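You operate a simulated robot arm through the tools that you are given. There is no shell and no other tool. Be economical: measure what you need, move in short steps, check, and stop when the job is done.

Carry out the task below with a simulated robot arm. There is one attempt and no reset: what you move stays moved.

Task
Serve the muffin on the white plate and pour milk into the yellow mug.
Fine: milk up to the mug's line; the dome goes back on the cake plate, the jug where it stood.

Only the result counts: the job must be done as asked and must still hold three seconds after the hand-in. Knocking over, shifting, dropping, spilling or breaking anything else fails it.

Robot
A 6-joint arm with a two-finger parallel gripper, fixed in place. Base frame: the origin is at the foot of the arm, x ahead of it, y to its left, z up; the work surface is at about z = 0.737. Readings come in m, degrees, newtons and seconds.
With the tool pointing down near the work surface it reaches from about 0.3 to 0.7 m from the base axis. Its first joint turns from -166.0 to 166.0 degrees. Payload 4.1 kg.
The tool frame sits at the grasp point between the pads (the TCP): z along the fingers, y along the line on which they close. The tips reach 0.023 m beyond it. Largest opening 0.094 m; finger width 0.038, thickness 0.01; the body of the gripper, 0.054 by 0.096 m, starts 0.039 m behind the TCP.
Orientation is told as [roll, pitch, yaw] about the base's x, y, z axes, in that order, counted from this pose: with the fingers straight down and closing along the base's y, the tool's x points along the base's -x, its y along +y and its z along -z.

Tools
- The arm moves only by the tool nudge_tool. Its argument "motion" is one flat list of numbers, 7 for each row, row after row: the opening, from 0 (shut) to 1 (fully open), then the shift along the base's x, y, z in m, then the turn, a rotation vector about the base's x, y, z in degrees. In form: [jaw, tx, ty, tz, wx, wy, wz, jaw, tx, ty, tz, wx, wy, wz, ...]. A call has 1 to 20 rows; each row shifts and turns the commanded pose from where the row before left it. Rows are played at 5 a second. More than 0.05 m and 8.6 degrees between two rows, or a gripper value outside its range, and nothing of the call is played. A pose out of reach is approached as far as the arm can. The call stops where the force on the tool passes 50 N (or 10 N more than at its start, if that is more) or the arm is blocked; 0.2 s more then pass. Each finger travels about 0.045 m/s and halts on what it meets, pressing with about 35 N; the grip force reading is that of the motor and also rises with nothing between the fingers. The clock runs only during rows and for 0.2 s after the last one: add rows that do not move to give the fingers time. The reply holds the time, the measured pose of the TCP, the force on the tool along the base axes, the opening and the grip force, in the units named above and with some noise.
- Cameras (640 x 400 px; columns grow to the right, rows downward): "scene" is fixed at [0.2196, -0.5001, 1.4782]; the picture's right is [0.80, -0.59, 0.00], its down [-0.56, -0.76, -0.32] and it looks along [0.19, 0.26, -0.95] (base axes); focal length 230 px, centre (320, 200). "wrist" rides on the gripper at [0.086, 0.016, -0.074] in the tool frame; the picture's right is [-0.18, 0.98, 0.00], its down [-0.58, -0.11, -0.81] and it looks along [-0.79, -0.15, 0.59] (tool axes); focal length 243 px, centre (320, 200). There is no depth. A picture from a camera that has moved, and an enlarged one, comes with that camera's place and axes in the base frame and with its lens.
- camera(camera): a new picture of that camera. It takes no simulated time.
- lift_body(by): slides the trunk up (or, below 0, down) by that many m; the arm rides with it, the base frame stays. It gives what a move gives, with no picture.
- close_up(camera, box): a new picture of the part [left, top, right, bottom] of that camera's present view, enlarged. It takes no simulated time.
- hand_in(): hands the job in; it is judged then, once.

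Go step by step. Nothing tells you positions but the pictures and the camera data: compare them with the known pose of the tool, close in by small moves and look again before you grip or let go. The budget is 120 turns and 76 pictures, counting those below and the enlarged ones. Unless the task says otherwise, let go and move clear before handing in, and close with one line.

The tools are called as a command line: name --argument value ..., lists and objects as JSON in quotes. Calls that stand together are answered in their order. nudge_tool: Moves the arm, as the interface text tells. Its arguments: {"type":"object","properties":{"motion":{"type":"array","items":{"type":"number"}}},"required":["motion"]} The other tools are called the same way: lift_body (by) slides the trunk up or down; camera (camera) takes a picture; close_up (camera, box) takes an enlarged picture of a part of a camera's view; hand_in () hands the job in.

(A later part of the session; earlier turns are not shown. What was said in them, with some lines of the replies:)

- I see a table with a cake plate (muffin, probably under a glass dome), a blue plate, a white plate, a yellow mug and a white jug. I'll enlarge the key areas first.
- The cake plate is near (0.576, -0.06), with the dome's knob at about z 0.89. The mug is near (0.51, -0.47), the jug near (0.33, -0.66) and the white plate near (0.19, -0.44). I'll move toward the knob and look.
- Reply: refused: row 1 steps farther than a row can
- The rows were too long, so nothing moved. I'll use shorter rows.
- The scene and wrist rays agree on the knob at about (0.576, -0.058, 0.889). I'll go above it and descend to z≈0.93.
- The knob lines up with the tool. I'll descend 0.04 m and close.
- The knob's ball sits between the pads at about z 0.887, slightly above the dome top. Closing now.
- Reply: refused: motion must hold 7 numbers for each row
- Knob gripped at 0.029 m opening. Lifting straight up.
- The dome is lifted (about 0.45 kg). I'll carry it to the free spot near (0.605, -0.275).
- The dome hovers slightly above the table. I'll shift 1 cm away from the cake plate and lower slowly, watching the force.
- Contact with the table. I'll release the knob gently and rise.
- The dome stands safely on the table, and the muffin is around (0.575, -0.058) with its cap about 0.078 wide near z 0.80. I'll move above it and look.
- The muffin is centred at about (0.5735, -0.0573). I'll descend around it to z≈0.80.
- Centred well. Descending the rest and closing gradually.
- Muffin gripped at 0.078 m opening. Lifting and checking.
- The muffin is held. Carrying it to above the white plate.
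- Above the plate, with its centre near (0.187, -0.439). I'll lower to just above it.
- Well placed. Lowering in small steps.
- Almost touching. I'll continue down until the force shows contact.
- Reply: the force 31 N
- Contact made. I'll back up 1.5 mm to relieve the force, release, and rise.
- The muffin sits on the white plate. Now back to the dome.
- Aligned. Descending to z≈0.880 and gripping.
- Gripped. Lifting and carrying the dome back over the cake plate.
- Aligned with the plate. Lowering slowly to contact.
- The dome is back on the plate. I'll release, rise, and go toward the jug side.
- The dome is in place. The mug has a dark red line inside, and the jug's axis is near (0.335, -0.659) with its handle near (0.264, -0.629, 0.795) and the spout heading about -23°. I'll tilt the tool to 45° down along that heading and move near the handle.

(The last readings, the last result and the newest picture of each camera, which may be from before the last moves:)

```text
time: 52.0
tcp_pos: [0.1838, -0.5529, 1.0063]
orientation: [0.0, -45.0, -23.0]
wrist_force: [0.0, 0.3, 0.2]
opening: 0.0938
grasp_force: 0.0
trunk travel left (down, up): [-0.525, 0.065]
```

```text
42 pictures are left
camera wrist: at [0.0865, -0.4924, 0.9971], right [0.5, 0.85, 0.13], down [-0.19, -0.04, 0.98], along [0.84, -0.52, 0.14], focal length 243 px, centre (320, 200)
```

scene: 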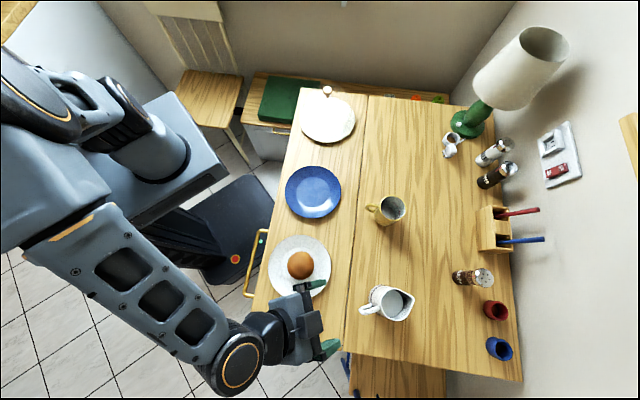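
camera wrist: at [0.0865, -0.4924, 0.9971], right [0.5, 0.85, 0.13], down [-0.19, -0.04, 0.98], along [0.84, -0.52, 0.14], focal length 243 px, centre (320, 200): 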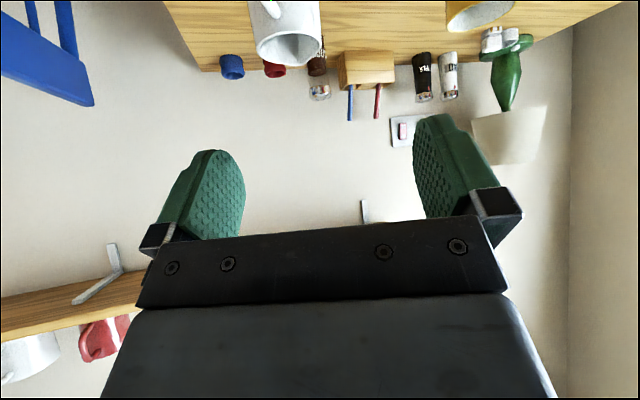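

Orientation reached. I'll descend behind the handle.

nudge_tool --motion '[1, 0, -0.014, -0.04, 0, 0, 0, 1, 0.001, -0.015, -0.04, 0, 0, 0, 1, 0.001, -0.014, -0.04, 0, 0, 0, 1, 0, 0, 0, 0, 0, 0]'

camera --camera "wrist"

close_up --camera "scene" --box '[260, 250, 420, 370]'

```text
time: 53.0
tcp_pos: [0.1859, -0.5954, 0.8874]
orientation: [0.0, -45.0, -22.9]
wrist_force: [-0.2, -0.8, -0.3]
opening: 0.0942
grasp_force: 0.0
trunk travel left (down, up): [-0.525, 0.065]
```

```text
41 pictures are left
camera wrist: at [0.0884, -0.5361, 0.8783], right [0.5, 0.85, 0.13], down [-0.19, -0.04, 0.98], along [0.84, -0.52, 0.14], focal length 243 px, centre (320, 200)
```

wrist: 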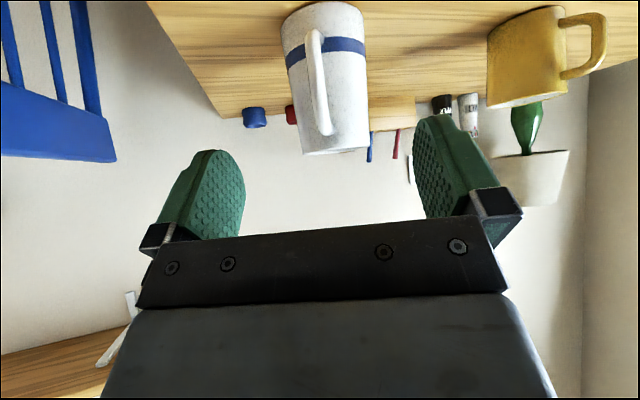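

```text
3.33 times, centred on (340, 310) of scene
camera zoom: at [0.2196, -0.5001, 1.4782], right [0.8, -0.59, 0.0], down [-0.56, -0.76, -0.32], along [0.19, 0.26, -0.95], focal length 767 px, centre (253, -167)
```

zoom: 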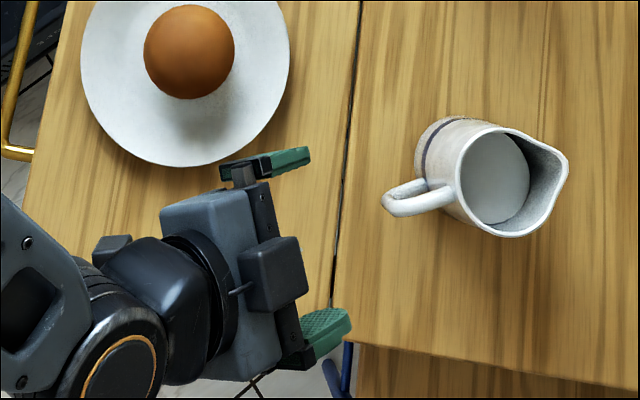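

The handle stands at about (0.262, -0.631) from z 0.78 to 0.85, so I aim for (0.259, -0.630, 0.81). Approaching two thirds of the way.

nudge_tool --motion '[1, 0.025, -0.012, -0.025, 0, 0, 0, 1, 0.024, -0.0115, -0.025, 0, 0, 0, 1, 0, 0, 0, 0, 0, 0]'

camera --camera "wrist"

close_up --camera "scene" --box '[300, 260, 420, 350]'

```text
time: 53.8
tcp_pos: [0.2363, -0.6192, 0.8377]
orientation: [0.0, -45.0, -23.0]
wrist_force: [-0.3, 0.6, -0.6]
opening: 0.0939
grasp_force: 0.0
trunk travel left (down, up): [-0.525, 0.065]
```

```text
39 pictures are left
camera wrist: at [0.1379, -0.5594, 0.8288], right [0.5, 0.85, 0.13], down [-0.19, -0.04, 0.98], along [0.84, -0.52, 0.14], focal length 243 px, centre (320, 200)
```

wrist: 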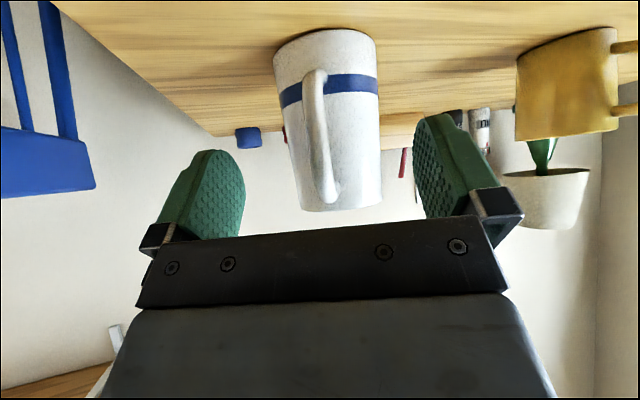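

```text
4.44 times, centred on (360, 305) of scene
camera zoom: at [0.2196, -0.5001, 1.4782], right [0.8, -0.59, 0.0], down [-0.56, -0.76, -0.32], along [0.19, 0.26, -0.95], focal length 1023 px, centre (142, -267)
```

zoom: 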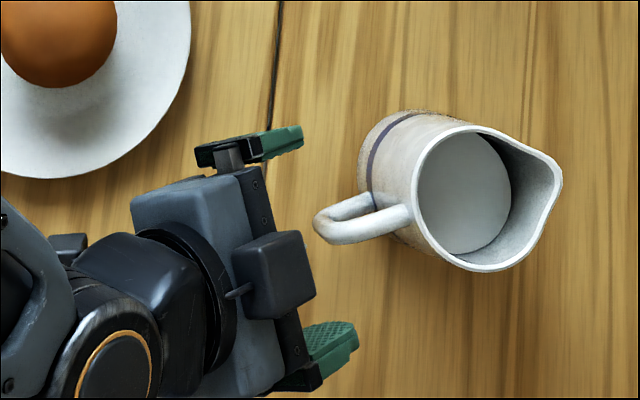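

Lateral alignment is within 1 mm. Advancing the final 24 mm forward and 26 mm down.

nudge_tool --motion '[1, 0.011, -0.0046, -0.013, 0, 0, 0, 1, 0.011, -0.0046, -0.013, 0, 0, 0, 1, 0, 0, 0, 0, 0, 0]'

camera --camera "wrist"

close_up --camera "scene" --box '[300, 260, 420, 350]'

```text
time: 54.6
tcp_pos: [0.2581, -0.6295, 0.8108]
orientation: [0.1, -45.1, -22.9]
wrist_force: [1.0, 0.1, -0.9]
opening: 0.094
grasp_force: 0.1
trunk travel left (down, up): [-0.525, 0.065]
```

```text
37 pictures are left
camera wrist: at [0.1603, -0.5681, 0.802], right [0.5, 0.85, 0.13], down [-0.19, -0.04, 0.98], along [0.84, -0.52, 0.14], focal length 243 px, centre (320, 200)
```

wrist: 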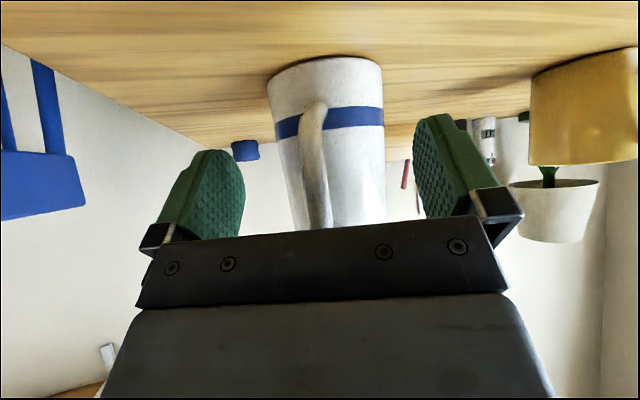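

```text
4.44 times, centred on (360, 305) of scene
camera zoom: at [0.2196, -0.5001, 1.4782], right [0.8, -0.59, 0.0], down [-0.56, -0.76, -0.32], along [0.19, 0.26, -0.95], focal length 1023 px, centre (142, -267)
```

zoom: 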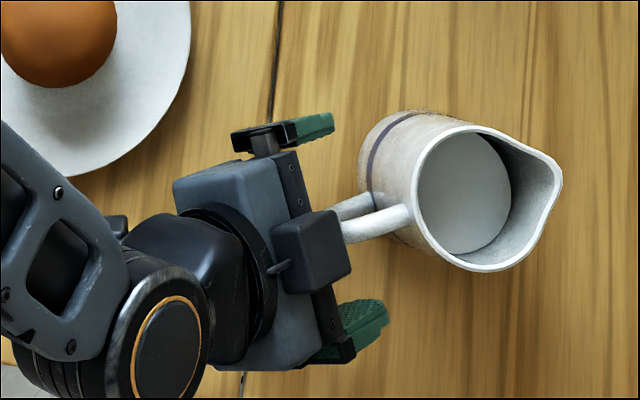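

The handle is centred between the pads. Closing gradually.

nudge_tool --motion '[0.7, 0, 0, 0, 0, 0, 0, 0.45, 0, 0, 0, 0, 0, 0, 0.25, 0, 0, 0, 0, 0, 0, 0, 0, 0, 0, 0, 0, 0, 0, 0, 0, 0, 0, 0, 0, 0, 0, 0, 0, 0, 0, 0, 0, 0, 0, 0, 0, 0, 0]'

close_up --camera "scene" --box '[300, 260, 420, 350]'

```text
time: 56.2
tcp_pos: [0.2582, -0.6286, 0.8116]
orientation: [0.0, -45.0, -23.0]
wrist_force: [-0.7, -1.3, 1.1]
opening: 0.0116
grasp_force: 35.1
trunk travel left (down, up): [-0.525, 0.065]
```

```text
4.44 times, centred on (360, 305) of scene
camera zoom: at [0.2196, -0.5001, 1.4782], right [0.8, -0.59, 0.0], down [-0.56, -0.76, -0.32], along [0.19, 0.26, -0.95], focal length 1023 px, centre (142, -267)
```

zoom: 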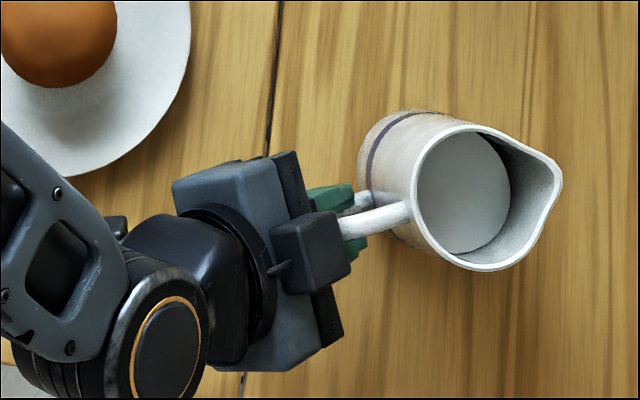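

Gripped (0.0116 m) and the jug hasn't moved. Lifting slowly.

nudge_tool --motion '[0, 0, 0, 0.005, 0, 0, 0, 0, 0, 0, 0.01, 0, 0, 0, 0, 0, 0, 0.015, 0, 0, 0, 0, 0, 0, 0.02, 0, 0, 0, 0, 0, 0, 0, 0, 0, 0]'

close_up --camera "scene" --box '[300, 260, 420, 350]'

```text
time: 57.4
tcp_pos: [0.2579, -0.6288, 0.8602]
orientation: [0.1, -44.9, -23.0]
wrist_force: [0.2, -0.2, -6.7]
opening: 0.0122
grasp_force: 34.8
trunk travel left (down, up): [-0.525, 0.065]
```

```text
4.44 times, centred on (360, 305) of scene
camera zoom: at [0.2196, -0.5001, 1.4782], right [0.8, -0.59, 0.0], down [-0.56, -0.76, -0.32], along [0.19, 0.26, -0.95], focal length 1023 px, centre (142, -267)
```

zoom: 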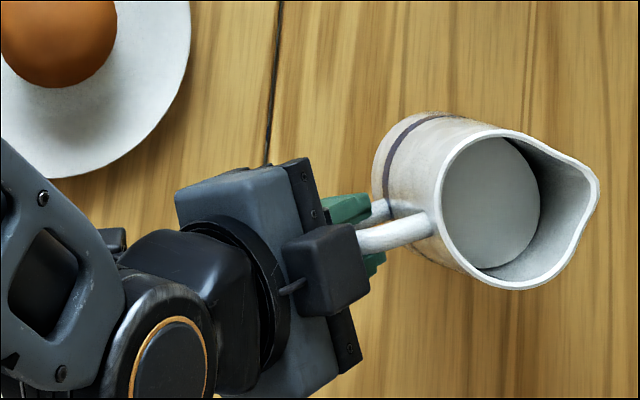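

The jug is held steadily (about 0.68 kg). I'll pour from the +y side, away from the mug's handle and in view of the scene camera. Raising and carrying with a slow yaw to heading -95°.

nudge_tool --motion '[0, 0, 0, 0.03, 0, 0, 0, 0, 0, 0, 0.03, 0, 0, 0, 0, 0, 0, 0.03, 0, 0, 0, 0, 0.01433, 0.01708, 0, 0, 0, -4.5, 0, 0.01433, 0.01708, 0, 0, 0, -4.5, 0, 0.01433, 0.01708, 0, 0, 0, -4.5, 0, 0.01433, 0.01708, 0, 0, 0, -4.5, 0, 0.01433, 0.01708, 0, 0, 0, -4.5, 0, 0.01433, 0.01708, 0, 0, 0, -4.5, 0, 0.01433, 0.01708, 0, 0, 0, -4.5, 0, 0.01433, 0.01708, 0, 0, 0, -4.5, 0, 0, 0, 0, 0, 0, 0]'

camera --camera "scene"

```text
time: 60.0
tcp_pos: [0.3426, -0.5064, 0.9472]
orientation: [0.3, -44.8, -58.9]
wrist_force: [0.0, -0.9, -6.2]
opening: 0.0118
grasp_force: 35.4
out of reach, approached as far as the arm can: row 11
trunk travel left (down, up): [-0.525, 0.065]
```

```text
33 pictures are left
```

scene: 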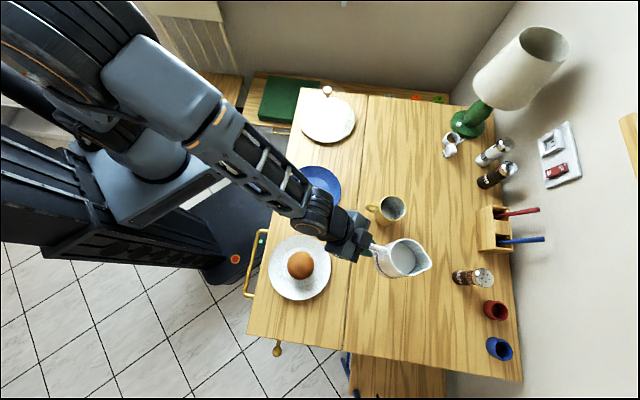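

The arm hit a reach limit while the tool was nearly aligned with the forearm. I'll lower the trunk to change the arm's shape, first raising the jug to compensate.

nudge_tool --motion '[0, 0, 0, 0.03, 0, 0, 0, 0, 0, 0, 0.03, 0, 0, 0, 0, 0, 0, 0, 0, 0, 0]'

```text
time: 60.8
tcp_pos: [0.3419, -0.507, 1.0014]
orientation: [0.1, -45.0, -59.0]
wrist_force: [0.0, 0.4, -6.5]
opening: 0.0116
grasp_force: 35.0
out of reach, approached as far as the arm can: row 2
trunk travel left (down, up): [-0.525, 0.065]
```

lift_body --by -0.05

```text
time: 61.7
tcp_pos: [0.3424, -0.5058, 0.9518]
orientation: [0.1, -45.0, -59.0]
wrist_force: [0.8, 0.2, -5.5]
opening: 0.0116
grasp_force: 34.9
trunk travel left (down, up): [-0.475, 0.115]
```

nudge_tool --motion '[0, 0, 0, 0.025, 0, 0, 0, 0, 0, 0, 0.025, 0, 0, 0, 0, 0, 0, 0.025, 0, 0, 0, 0, 0, 0, 0, 0, 0, 0]'

camera --camera "scene"

```text
time: 62.7
tcp_pos: [0.3439, -0.5062, 1.0008]
orientation: [0.1, -44.9, -59.0]
wrist_force: [0.5, 0.0, -6.8]
opening: 0.0118
grasp_force: 35.5
out of reach, approached as far as the arm can: row 1, 2
trunk travel left (down, up): [-0.475, 0.115]
```

```text
32 pictures are left
```

scene: 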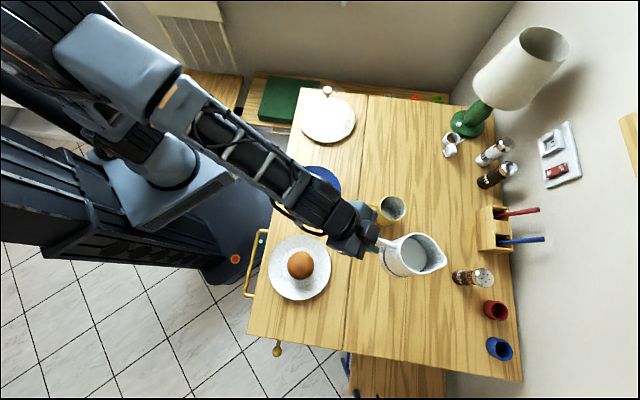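

This looks like a wrist singularity. I'll tilt the jug 20° (safe, since milk is well below the rim) so the tool is no longer aligned with the forearm.

nudge_tool --motion '[0, 0, 0, 0, 4.29, 2.58, 0, 0, 0, 0, 0, 4.29, 2.58, 0, 0, 0, 0, 0, 4.29, 2.58, 0, 0, 0, 0, 0, 4.29, 2.58, 0, 0, 0, 0, 0, 0, 0, 0]'

```text
time: 63.9
tcp_pos: [0.344, -0.505, 1.0004]
orientation: [0.2, -24.9, -59.0]
wrist_force: [0.6, -0.3, -6.3]
opening: 0.0119
grasp_force: 35.2
trunk travel left (down, up): [-0.475, 0.115]
```

Tilted fine. Continue carrying with yaw, first half.

nudge_tool --motion '[0, 0.0192, 0.0217, 0, 0, 0, -4, 0, 0.0192, 0.0217, 0, 0, 0, -4, 0, 0.0192, 0.0217, 0, 0, 0, -4, 0, 0.0192, 0.0217, 0, 0, 0, -4, 0, 0, 0, 0, 0, 0, 0]'

```text
time: 65.1
tcp_pos: [0.42, -0.4174, 1.0022]
orientation: [0.0, -24.9, -75.0]
wrist_force: [0.0, 0.6, -5.7]
opening: 0.012
grasp_force: 35.0
trunk travel left (down, up): [-0.475, 0.115]
```

Works. Second half.

nudge_tool --motion '[0, 0.0192, 0.0217, 0, 0, 0, -4, 0, 0.0192, 0.0217, 0, 0, 0, -4, 0, 0.0192, 0.0217, 0, 0, 0, -4, 0, 0.0192, 0.0217, 0, 0, 0, -4, 0, 0.0192, 0.0217, 0, 0, 0, -4, 0, 0, 0, 0, 0, 0, 0]'

camera --camera "scene"

camera --camera "wrist"

```text
time: 66.5
tcp_pos: [0.5176, -0.309, 1.0048]
orientation: [-0.1, -25.0, -94.9]
wrist_force: [-0.9, 0.6, -6.4]
opening: 0.0117
grasp_force: 35.1
trunk travel left (down, up): [-0.475, 0.115]
```

```text
31 pictures are left
```

scene: 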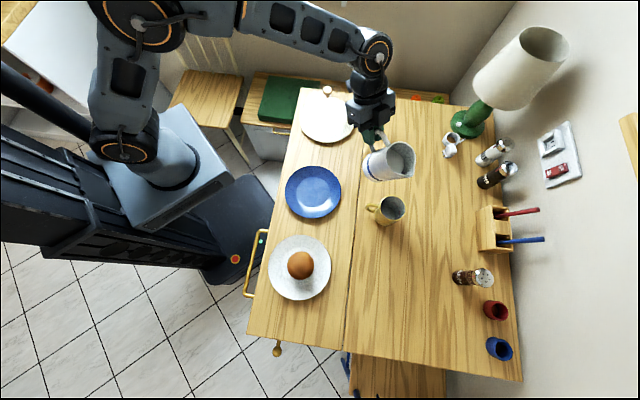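

```text
30 pictures are left
camera wrist: at [0.5432, -0.2005, 1.0347], right [0.96, -0.25, 0.08], down [-0.13, -0.18, 0.98], along [-0.23, -0.95, -0.2], focal length 243 px, centre (320, 200)
```

wrist: 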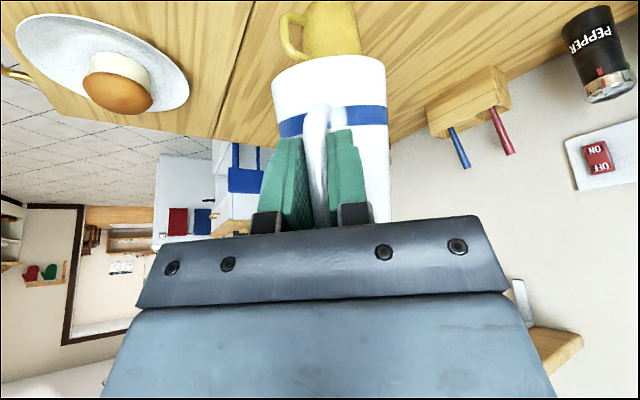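

The jug is over the mug's +y side. Checking where the spout is exactly.

close_up --camera "scene" --box '[340, 120, 440, 240]'

```text
3.33 times, centred on (390, 180) of scene
camera zoom: at [0.2196, -0.5001, 1.4782], right [0.8, -0.59, 0.0], down [-0.56, -0.76, -0.32], along [0.19, 0.26, -0.95], focal length 767 px, centre (87, 267)
```

zoom: 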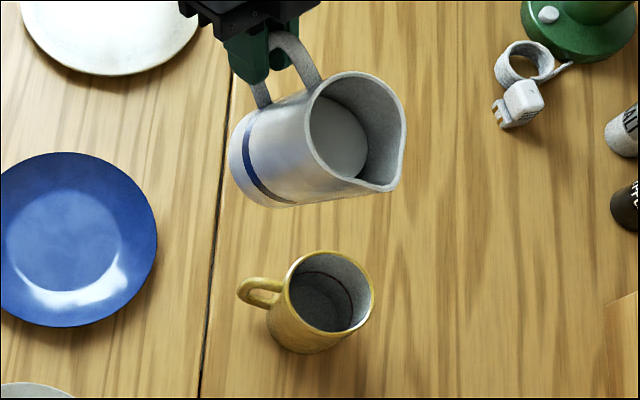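

The spout tip is about 2 cm toward +y from the mug's centre (0.505, -0.468), as planned. Tilting to 40° while lowering the spout to about z 0.90.

nudge_tool --motion '[0, 0, -0.0012, -0.017, 4.98, -0.436, 0, 0, 0, -0.0012, -0.017, 4.98, -0.436, 0, 0, 0, -0.0012, -0.017, 4.98, -0.436, 0, 0, 0, -0.0012, -0.017, 4.98, -0.436, 0, 0, 0, 0, 0, 0, 0, 0]'

close_up --camera "scene" --box '[340, 120, 440, 240]'

```text
time: 67.7
tcp_pos: [0.5179, -0.3149, 0.9335]
orientation: [0.0, -4.8, -94.9]
wrist_force: [-0.1, -0.1, -6.3]
opening: 0.0117
grasp_force: 34.2
trunk travel left (down, up): [-0.475, 0.115]
```

```text
3.33 times, centred on (390, 180) of scene
camera zoom: at [0.2196, -0.5001, 1.4782], right [0.8, -0.59, 0.0], down [-0.56, -0.76, -0.32], along [0.19, 0.26, -0.95], focal length 767 px, centre (87, 267)
```

zoom: 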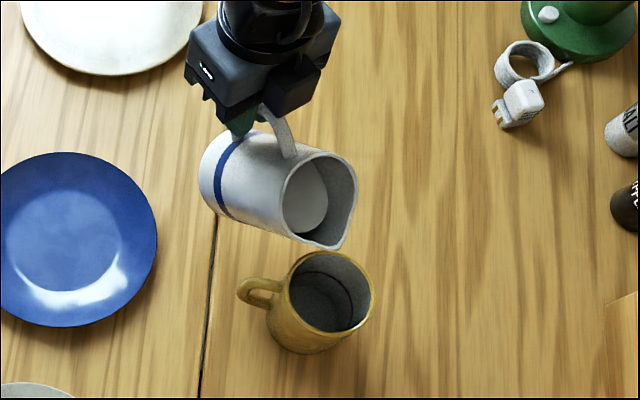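

The spout is placed right. Tilting on to 50° with the spout tip held in place.

nudge_tool --motion '[0, -0.0002, -0.0019, 0.005, 2.49, -0.218, 0, 0, -0.0002, -0.002, 0.0052, 2.49, -0.218, 0, 0, -0.0002, -0.0021, 0.0053, 2.49, -0.218, 0, 0, -0.0001, -0.0023, 0.0053, 2.49, -0.218, 0, 0, 0, 0, 0, 0, 0, 0]'

close_up --camera "scene" --box '[360, 150, 420, 230]'

```text
time: 68.9
tcp_pos: [0.5152, -0.3218, 0.9543]
orientation: [0.1, 5.1, -95.0]
wrist_force: [-0.6, -0.5, -5.7]
opening: 0.0115
grasp_force: 34.8
trunk travel left (down, up): [-0.475, 0.115]
```

```text
5.00 times, centred on (390, 190) of scene
camera zoom: at [0.2196, -0.5001, 1.4782], right [0.8, -0.59, 0.0], down [-0.56, -0.76, -0.32], along [0.19, 0.26, -0.95], focal length 1151 px, centre (-30, 250)
```

zoom: 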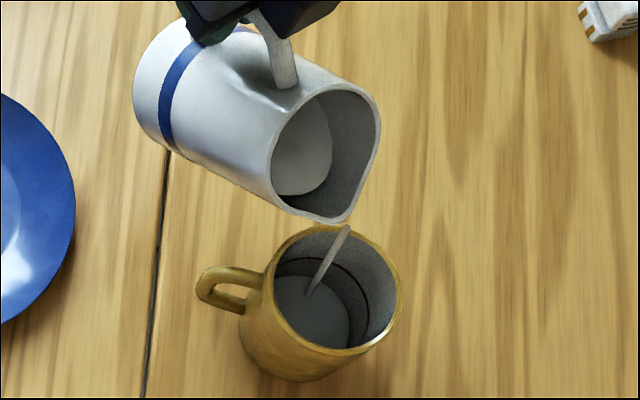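

The stream has started and falls inside the mug. I'll hold and watch.

nudge_tool --motion '[0, 0, 0, 0, 0, 0, 0, 0, 0, 0, 0, 0, 0, 0, 0, 0, 0, 0, 0, 0, 0, 0, 0, 0, 0, 0, 0, 0]'

close_up --camera "scene" --box '[360, 150, 420, 230]'

```text
time: 69.9
tcp_pos: [0.516, -0.3213, 0.9543]
orientation: [0.2, 5.1, -95.1]
wrist_force: [-0.2, 0.6, -6.4]
opening: 0.012
grasp_force: 35.1
trunk travel left (down, up): [-0.475, 0.115]
```

```text
5.00 times, centred on (390, 190) of scene
camera zoom: at [0.2196, -0.5001, 1.4782], right [0.8, -0.59, 0.0], down [-0.56, -0.76, -0.32], along [0.19, 0.26, -0.95], focal length 1151 px, centre (-30, 250)
```

zoom: 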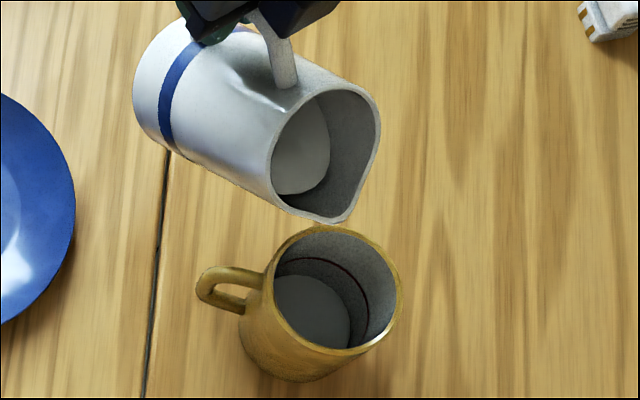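

Flow stopped by itself at 50°. Tilting 5° more and holding.

nudge_tool --motion '[0, -0.0002, -0.0027, 0.0052, 2.49, -0.218, 0, 0, -0.0003, -0.0028, 0.0051, 2.49, -0.218, 0, 0, 0, 0, 0, 0, 0, 0, 0, 0, 0, 0, 0, 0, 0, 0, 0, 0, 0, 0, 0, 0]'

close_up --camera "scene" --box '[360, 150, 420, 230]'

```text
time: 71.1
tcp_pos: [0.5167, -0.3284, 0.9645]
orientation: [0.1, 10.2, -95.0]
wrist_force: [0.7, -0.3, -4.8]
opening: 0.012
grasp_force: 35.4
trunk travel left (down, up): [-0.475, 0.115]
```

```text
5.00 times, centred on (390, 190) of scene
camera zoom: at [0.2196, -0.5001, 1.4782], right [0.8, -0.59, 0.0], down [-0.56, -0.76, -0.32], along [0.19, 0.26, -0.95], focal length 1151 px, centre (-30, 250)
```

zoom: 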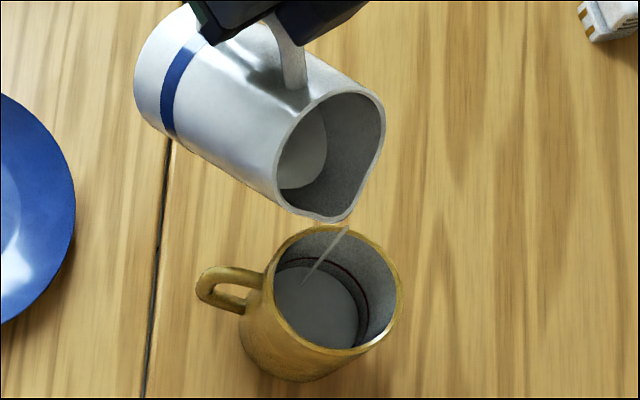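

Milk is rising toward the line. Holding until the flow ends.

nudge_tool --motion '[0, 0, 0, 0, 0, 0, 0, 0, 0, 0, 0, 0, 0, 0, 0, 0, 0, 0, 0, 0, 0]'

close_up --camera "scene" --box '[378, 188, 412, 222]'

```text
time: 71.9
tcp_pos: [0.5174, -0.3277, 0.965]
orientation: [0.1, 10.1, -95.0]
wrist_force: [0.7, -0.2, -5.4]
opening: 0.0115
grasp_force: 35.3
trunk travel left (down, up): [-0.475, 0.115]
```

```text
11.76 times, centred on (395, 205) of scene
camera zoom: at [0.2196, -0.5001, 1.4782], right [0.8, -0.59, 0.0], down [-0.56, -0.76, -0.32], along [0.19, 0.26, -0.95], focal length 2708 px, centre (-562, 141)
```

zoom: 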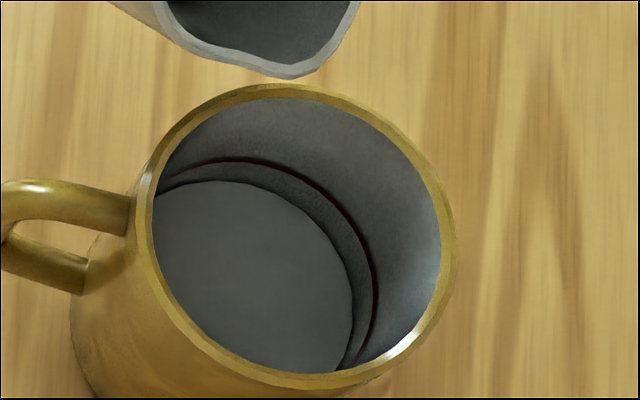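

The level is about 60% of the way to the line. Tilting 2.5° more and holding.

nudge_tool --motion '[0, -0.0003, -0.0029, 0.005, 2.49, -0.218, 0, 0, 0, 0, 0, 0, 0, 0, 0, 0, 0, 0, 0, 0, 0, 0, 0, 0, 0, 0, 0, 0, 0, 0, 0, 0, 0, 0, 0, 0, 0, 0, 0, 0, 0, 0, 0, 0, 0, 0, 0, 0, 0]'

close_up --camera "scene" --box '[378, 188, 412, 222]'

```text
time: 73.5
tcp_pos: [0.516, -0.3315, 0.9707]
orientation: [0.1, 12.5, -95.0]
wrist_force: [-0.2, -0.8, -4.0]
opening: 0.0115
grasp_force: 35.2
trunk travel left (down, up): [-0.475, 0.115]
```

```text
11.76 times, centred on (395, 205) of scene
camera zoom: at [0.2196, -0.5001, 1.4782], right [0.8, -0.59, 0.0], down [-0.56, -0.76, -0.32], along [0.19, 0.26, -0.95], focal length 2708 px, centre (-562, 141)
```

zoom: 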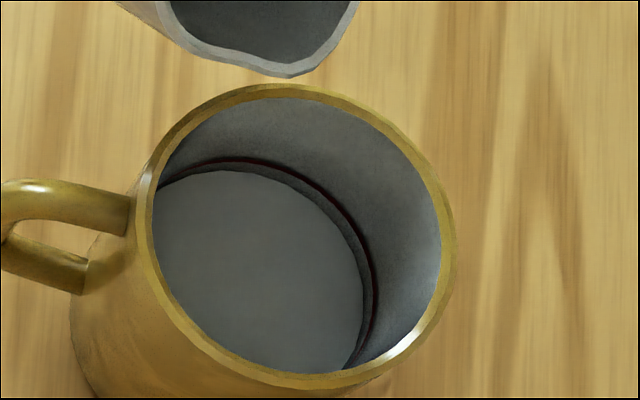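

Roughly half the remaining gap was filled by 2.5°. Another 2.2°.

nudge_tool --motion '[0, -0.0003, -0.0028, 0.0044, 2.19, -0.19, 0, 0, 0, 0, 0, 0, 0, 0, 0, 0, 0, 0, 0, 0, 0, 0, 0, 0, 0, 0, 0, 0, 0, 0, 0, 0, 0, 0, 0, 0, 0, 0, 0, 0, 0, 0, 0, 0, 0, 0, 0, 0, 0]'

close_up --camera "scene" --box '[378, 188, 412, 222]'

```text
time: 75.1
tcp_pos: [0.5163, -0.3341, 0.9733]
orientation: [0.2, 14.8, -95.0]
wrist_force: [-1.0, -0.3, -5.1]
opening: 0.0116
grasp_force: 34.9
trunk travel left (down, up): [-0.475, 0.115]
```

```text
11.76 times, centred on (395, 205) of scene
camera zoom: at [0.2196, -0.5001, 1.4782], right [0.8, -0.59, 0.0], down [-0.56, -0.76, -0.32], along [0.19, 0.26, -0.95], focal length 2708 px, centre (-562, 141)
```

zoom: 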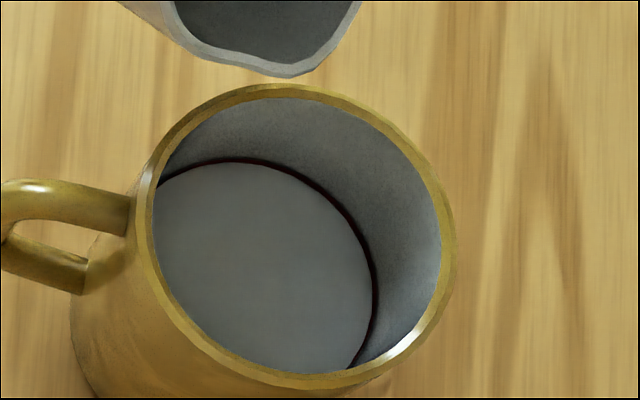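

The milk is at the line. Tilting back along the same path to 20° and rising.

nudge_tool --motion '[0, 0.0004, 0.0052, -0.009, -4.93, 0.431, 0, 0, 0.0004, 0.005, -0.01, -4.93, 0.431, 0, 0, 0.0004, 0.0045, -0.01, -4.93, 0.431, 0, 0, 0.0004, 0.0043, -0.008, -4.93, 0.431, 0, 0, 0, 0.0013, 0.017, -4.98, 0.436, 0, 0, 0, 0.0013, 0.017, -4.98, 0.436, 0, 0, 0, 0.0013, 0.017, -4.98, 0.436, 0, 0, 0, 0.0013, 0.017, -4.98, 0.436, 0, 0, 0, 0, 0, 0, 0, 0]'

close_up --camera "scene" --box '[340, 120, 440, 240]'

```text
time: 77.1
tcp_pos: [0.517, -0.3082, 1.0068]
orientation: [0.0, -25.1, -95.0]
wrist_force: [0.7, 0.6, -5.0]
opening: 0.0116
grasp_force: 34.8
trunk travel left (down, up): [-0.475, 0.115]
```

```text
3.33 times, centred on (390, 180) of scene
camera zoom: at [0.2196, -0.5001, 1.4782], right [0.8, -0.59, 0.0], down [-0.56, -0.76, -0.32], along [0.19, 0.26, -0.95], focal length 767 px, centre (87, 267)
```

zoom: 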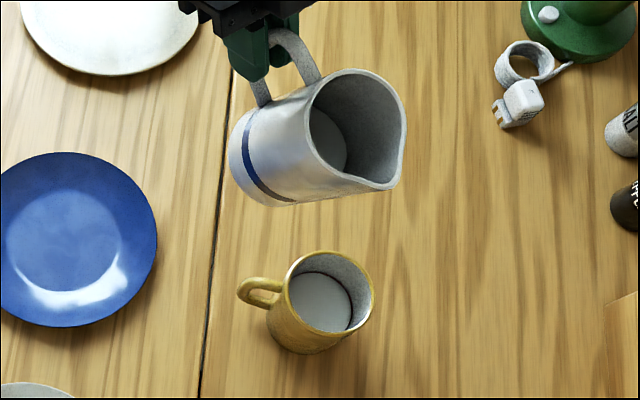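

No drips, level at the line. Carrying the jug back along the same route.

nudge_tool --motion '[0, -0.0192, -0.0217, 0, 0, 0, 4, 0, -0.0192, -0.0217, 0, 0, 0, 4, 0, -0.0192, -0.0217, 0, 0, 0, 4, 0, -0.0192, -0.0217, 0, 0, 0, 4, 0, -0.0192, -0.0217, 0, 0, 0, 4, 0, -0.0192, -0.0217, 0, 0, 0, 4, 0, -0.0192, -0.0217, 0, 0, 0, 4, 0, -0.0192, -0.0217, 0, 0, 0, 4, 0, -0.0192, -0.0217, 0, 0, 0, 4, 0, -0.0108, -0.0155, 0, 0, 0, 4.5, 0, -0.0108, -0.0155, 0, 0, 0, 4.5, 0, -0.0108, -0.0155, 0, 0, 0, 4.5, 0, -0.0108, -0.0155, 0, 0, 0, 4.5, 0, -0.0108, -0.0155, 0, 0, 0, 4.5, 0, -0.0108, -0.0155, 0, 0, 0, 4.5, 0, -0.0108, -0.0155, 0, 0, 0, 4.5, 0, -0.0108, -0.0155, 0, 0, 0, 4.5, 0, 0, 0, 0, 0, 0, 0]'

```text
time: 80.9
tcp_pos: [0.2582, -0.628, 1.0041]
orientation: [0.2, -25.0, -23.0]
wrist_force: [-0.3, -1.0, -4.5]
opening: 0.0117
grasp_force: 35.3
trunk travel left (down, up): [-0.475, 0.115]
```

Now untilt to upright and descend partway.

nudge_tool --motion '[0, 0, 0, 0, -1.95, -4.6, 0, 0, 0, 0, 0, -1.95, -4.6, 0, 0, 0, 0, 0, -1.95, -4.6, 0, 0, 0, 0, 0, -1.95, -4.6, 0, 0, 0, 0, -0.03, 0, 0, 0, 0, 0, 0, -0.03, 0, 0, 0, 0, 0, 0, -0.03, 0, 0, 0, 0, 0, 0, -0.03, 0, 0, 0, 0, 0, 0, -0.03, 0, 0, 0, 0, 0, 0, -0.02, 0, 0, 0, 0, 0, 0, 0, 0, 0, 0]'

close_up --camera "scene" --box '[300, 260, 420, 350]'

camera --camera "wrist"

```text
time: 83.3
tcp_pos: [0.2579, -0.6286, 0.8344]
orientation: [0.1, -45.0, -23.0]
wrist_force: [0.7, -0.6, -4.0]
opening: 0.012
grasp_force: 35.4
trunk travel left (down, up): [-0.475, 0.115]
```

```text
4.44 times, centred on (360, 305) of scene
camera zoom: at [0.2196, -0.5001, 1.4782], right [0.8, -0.59, 0.0], down [-0.56, -0.76, -0.32], along [0.19, 0.26, -0.95], focal length 1023 px, centre (142, -267)
```

zoom: 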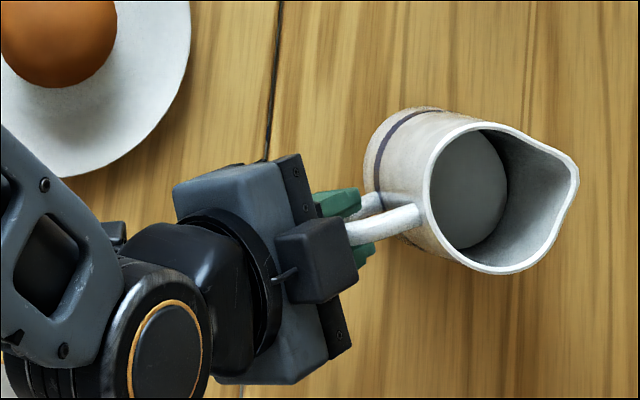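

```text
19 pictures are left
camera wrist: at [0.1595, -0.5681, 0.8251], right [0.5, 0.85, 0.13], down [-0.19, -0.04, 0.98], along [0.84, -0.52, 0.14], focal length 243 px, centre (320, 200)
```

wrist: 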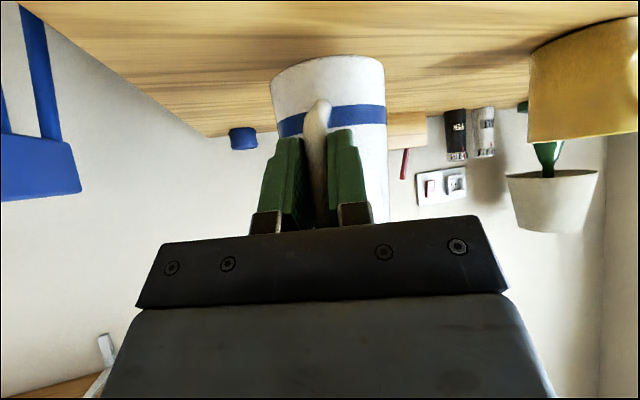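

The jug is about 23 mm above its spot. Lowering gently.

nudge_tool --motion '[0, 0, 0, -0.008, 0, 0, 0, 0, 0, 0, -0.007, 0, 0, 0, 0, 0, 0, -0.004, 0, 0, 0, 0, 0, 0, 0, 0, 0, 0]'

nudge_tool --motion '[0, 0, 0, -0.002, 0, 0, 0, 0, 0, 0, 0, 0, 0, 0]'

nudge_tool --motion '[0, 0, 0, -0.0012, 0, 0, 0, 0, 0, 0, 0, 0, 0, 0]'

```text
time: 84.3
tcp_pos: [0.2587, -0.6292, 0.8169]
orientation: [0.1, -45.0, -23.0]
wrist_force: [-0.9, -0.1, -4.8]
opening: 0.0116
grasp_force: 35.1
trunk travel left (down, up): [-0.475, 0.115]
```

```text
time: 84.9
tcp_pos: [0.2578, -0.6294, 0.8131]
orientation: [0.1, -45.0, -23.0]
wrist_force: [0.1, 0.3, -5.3]
opening: 0.0116
grasp_force: 34.9
trunk travel left (down, up): [-0.475, 0.115]
```

```text
time: 85.5
tcp_pos: [0.2571, -0.6289, 0.8129]
orientation: [0.1, -45.1, -22.9]
wrist_force: [0.5, -0.6, -3.7]
opening: 0.0115
grasp_force: 34.8
trunk travel left (down, up): [-0.475, 0.115]
```

nudge_tool --motion '[0, 0, 0, -0.001, 0, 0, 0, 0, 0, 0, 0, 0, 0, 0]'

nudge_tool --motion '[0, 0, 0, -0.0008, 0, 0, 0, 0, 0, 0, 0, 0, 0, 0]'

```text
time: 86.1
tcp_pos: [0.2577, -0.6279, 0.8122]
orientation: [0.2, -45.1, -23.0]
wrist_force: [0.1, 1.0, -0.5]
opening: 0.0117
grasp_force: 35.5
trunk travel left (down, up): [-0.475, 0.115]
```

```text
time: 86.7
tcp_pos: [0.2581, -0.6286, 0.8109]
orientation: [0.0, -45.0, -22.8]
wrist_force: [-0.4, 0.1, 4.2]
opening: 0.0116
grasp_force: 34.9
trunk travel left (down, up): [-0.475, 0.115]
```

The jug rests on the table. Opening and backing straight out along the tool.

nudge_tool --motion '[0.15, 0, 0, 0, 0, 0, 0, 0.3, 0, 0, 0, 0, 0, 0, 0.7, 0, 0, 0, 0, 0, 0, 0.8, 0, 0, 0, 0, 0, 0, 0.8, 0, 0, 0, 0, 0, 0, 0.8, -0.0065, 0.0028, 0.007, 0, 0, 0, 0.8, -0.013, 0.0055, 0.014, 0, 0, 0, 0.8, -0.02, 0.0085, 0.022, 0, 0, 0, 0.8, -0.026, 0.011, 0.028, 0, 0, 0, 0.8, -0.01, 0.014, 0.04, 0, 0, 0, 0.8, 0, 0.015, 0.04, 0, 0, 0, 0.8, 0, 0.015, 0.04, 0, 0, 0, 0.8, 0, 0, 0, 0, 0, 0]'

camera --camera "scene"

close_up --camera "scene" --box '[350, 270, 430, 330]'

close_up --camera "scene" --box '[378, 188, 412, 222]'

```text
time: 89.5
tcp_pos: [0.1825, -0.5576, 1.0015]
orientation: [0.1, -45.0, -23.0]
wrist_force: [0.3, -0.3, 0.3]
opening: 0.0754
grasp_force: 0.0
trunk travel left (down, up): [-0.475, 0.115]
```

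```text
18 pictures are left
```

scene: 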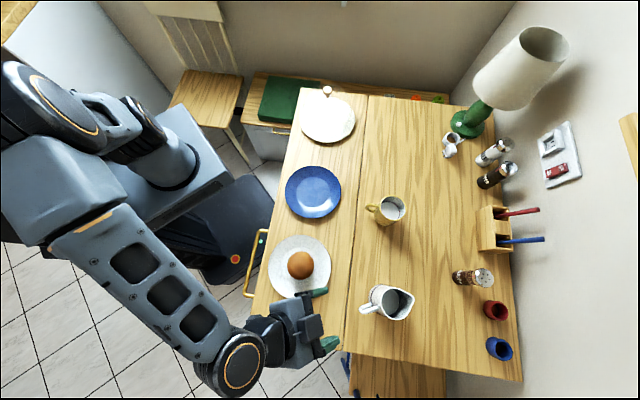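

```text
6.67 times, centred on (390, 300) of scene
camera zoom: at [0.2196, -0.5001, 1.4782], right [0.8, -0.59, 0.0], down [-0.56, -0.76, -0.32], along [0.19, 0.26, -0.95], focal length 1535 px, centre (-147, -467)
```

zoom: 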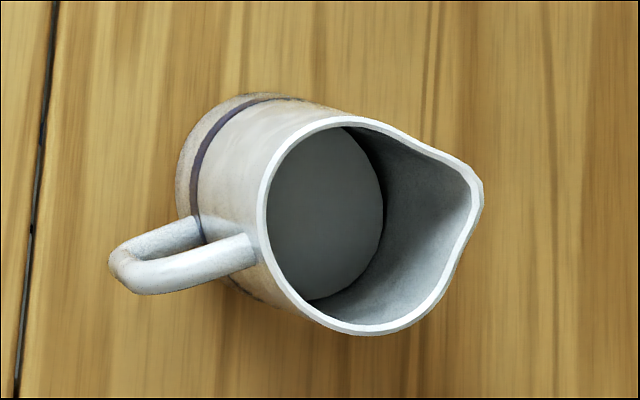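

```text
11.76 times, centred on (395, 205) of scene
camera zoom: at [0.2196, -0.5001, 1.4782], right [0.8, -0.59, 0.0], down [-0.56, -0.76, -0.32], along [0.19, 0.26, -0.95], focal length 2708 px, centre (-562, 141)
```

zoom: 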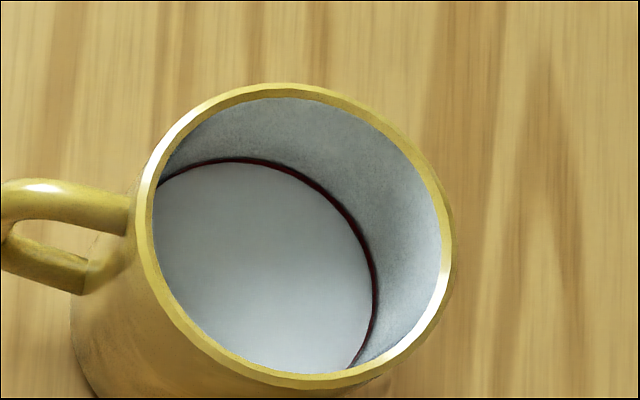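

The jug is back within a couple of millimetres of its spot, the milk is at the mug's line, the muffin is on the white plate and the dome is on the cake plate. The gripper is clear, so I'm handing in.

hand_in

```text
The job is handed in.
```

I put the muffin on the white plate, filled the yellow mug with milk to its line, set the dome back on the cake plate and returned the jug to its place. Nothing was spilled or knocked over in the last pictures, and the job is handed in.
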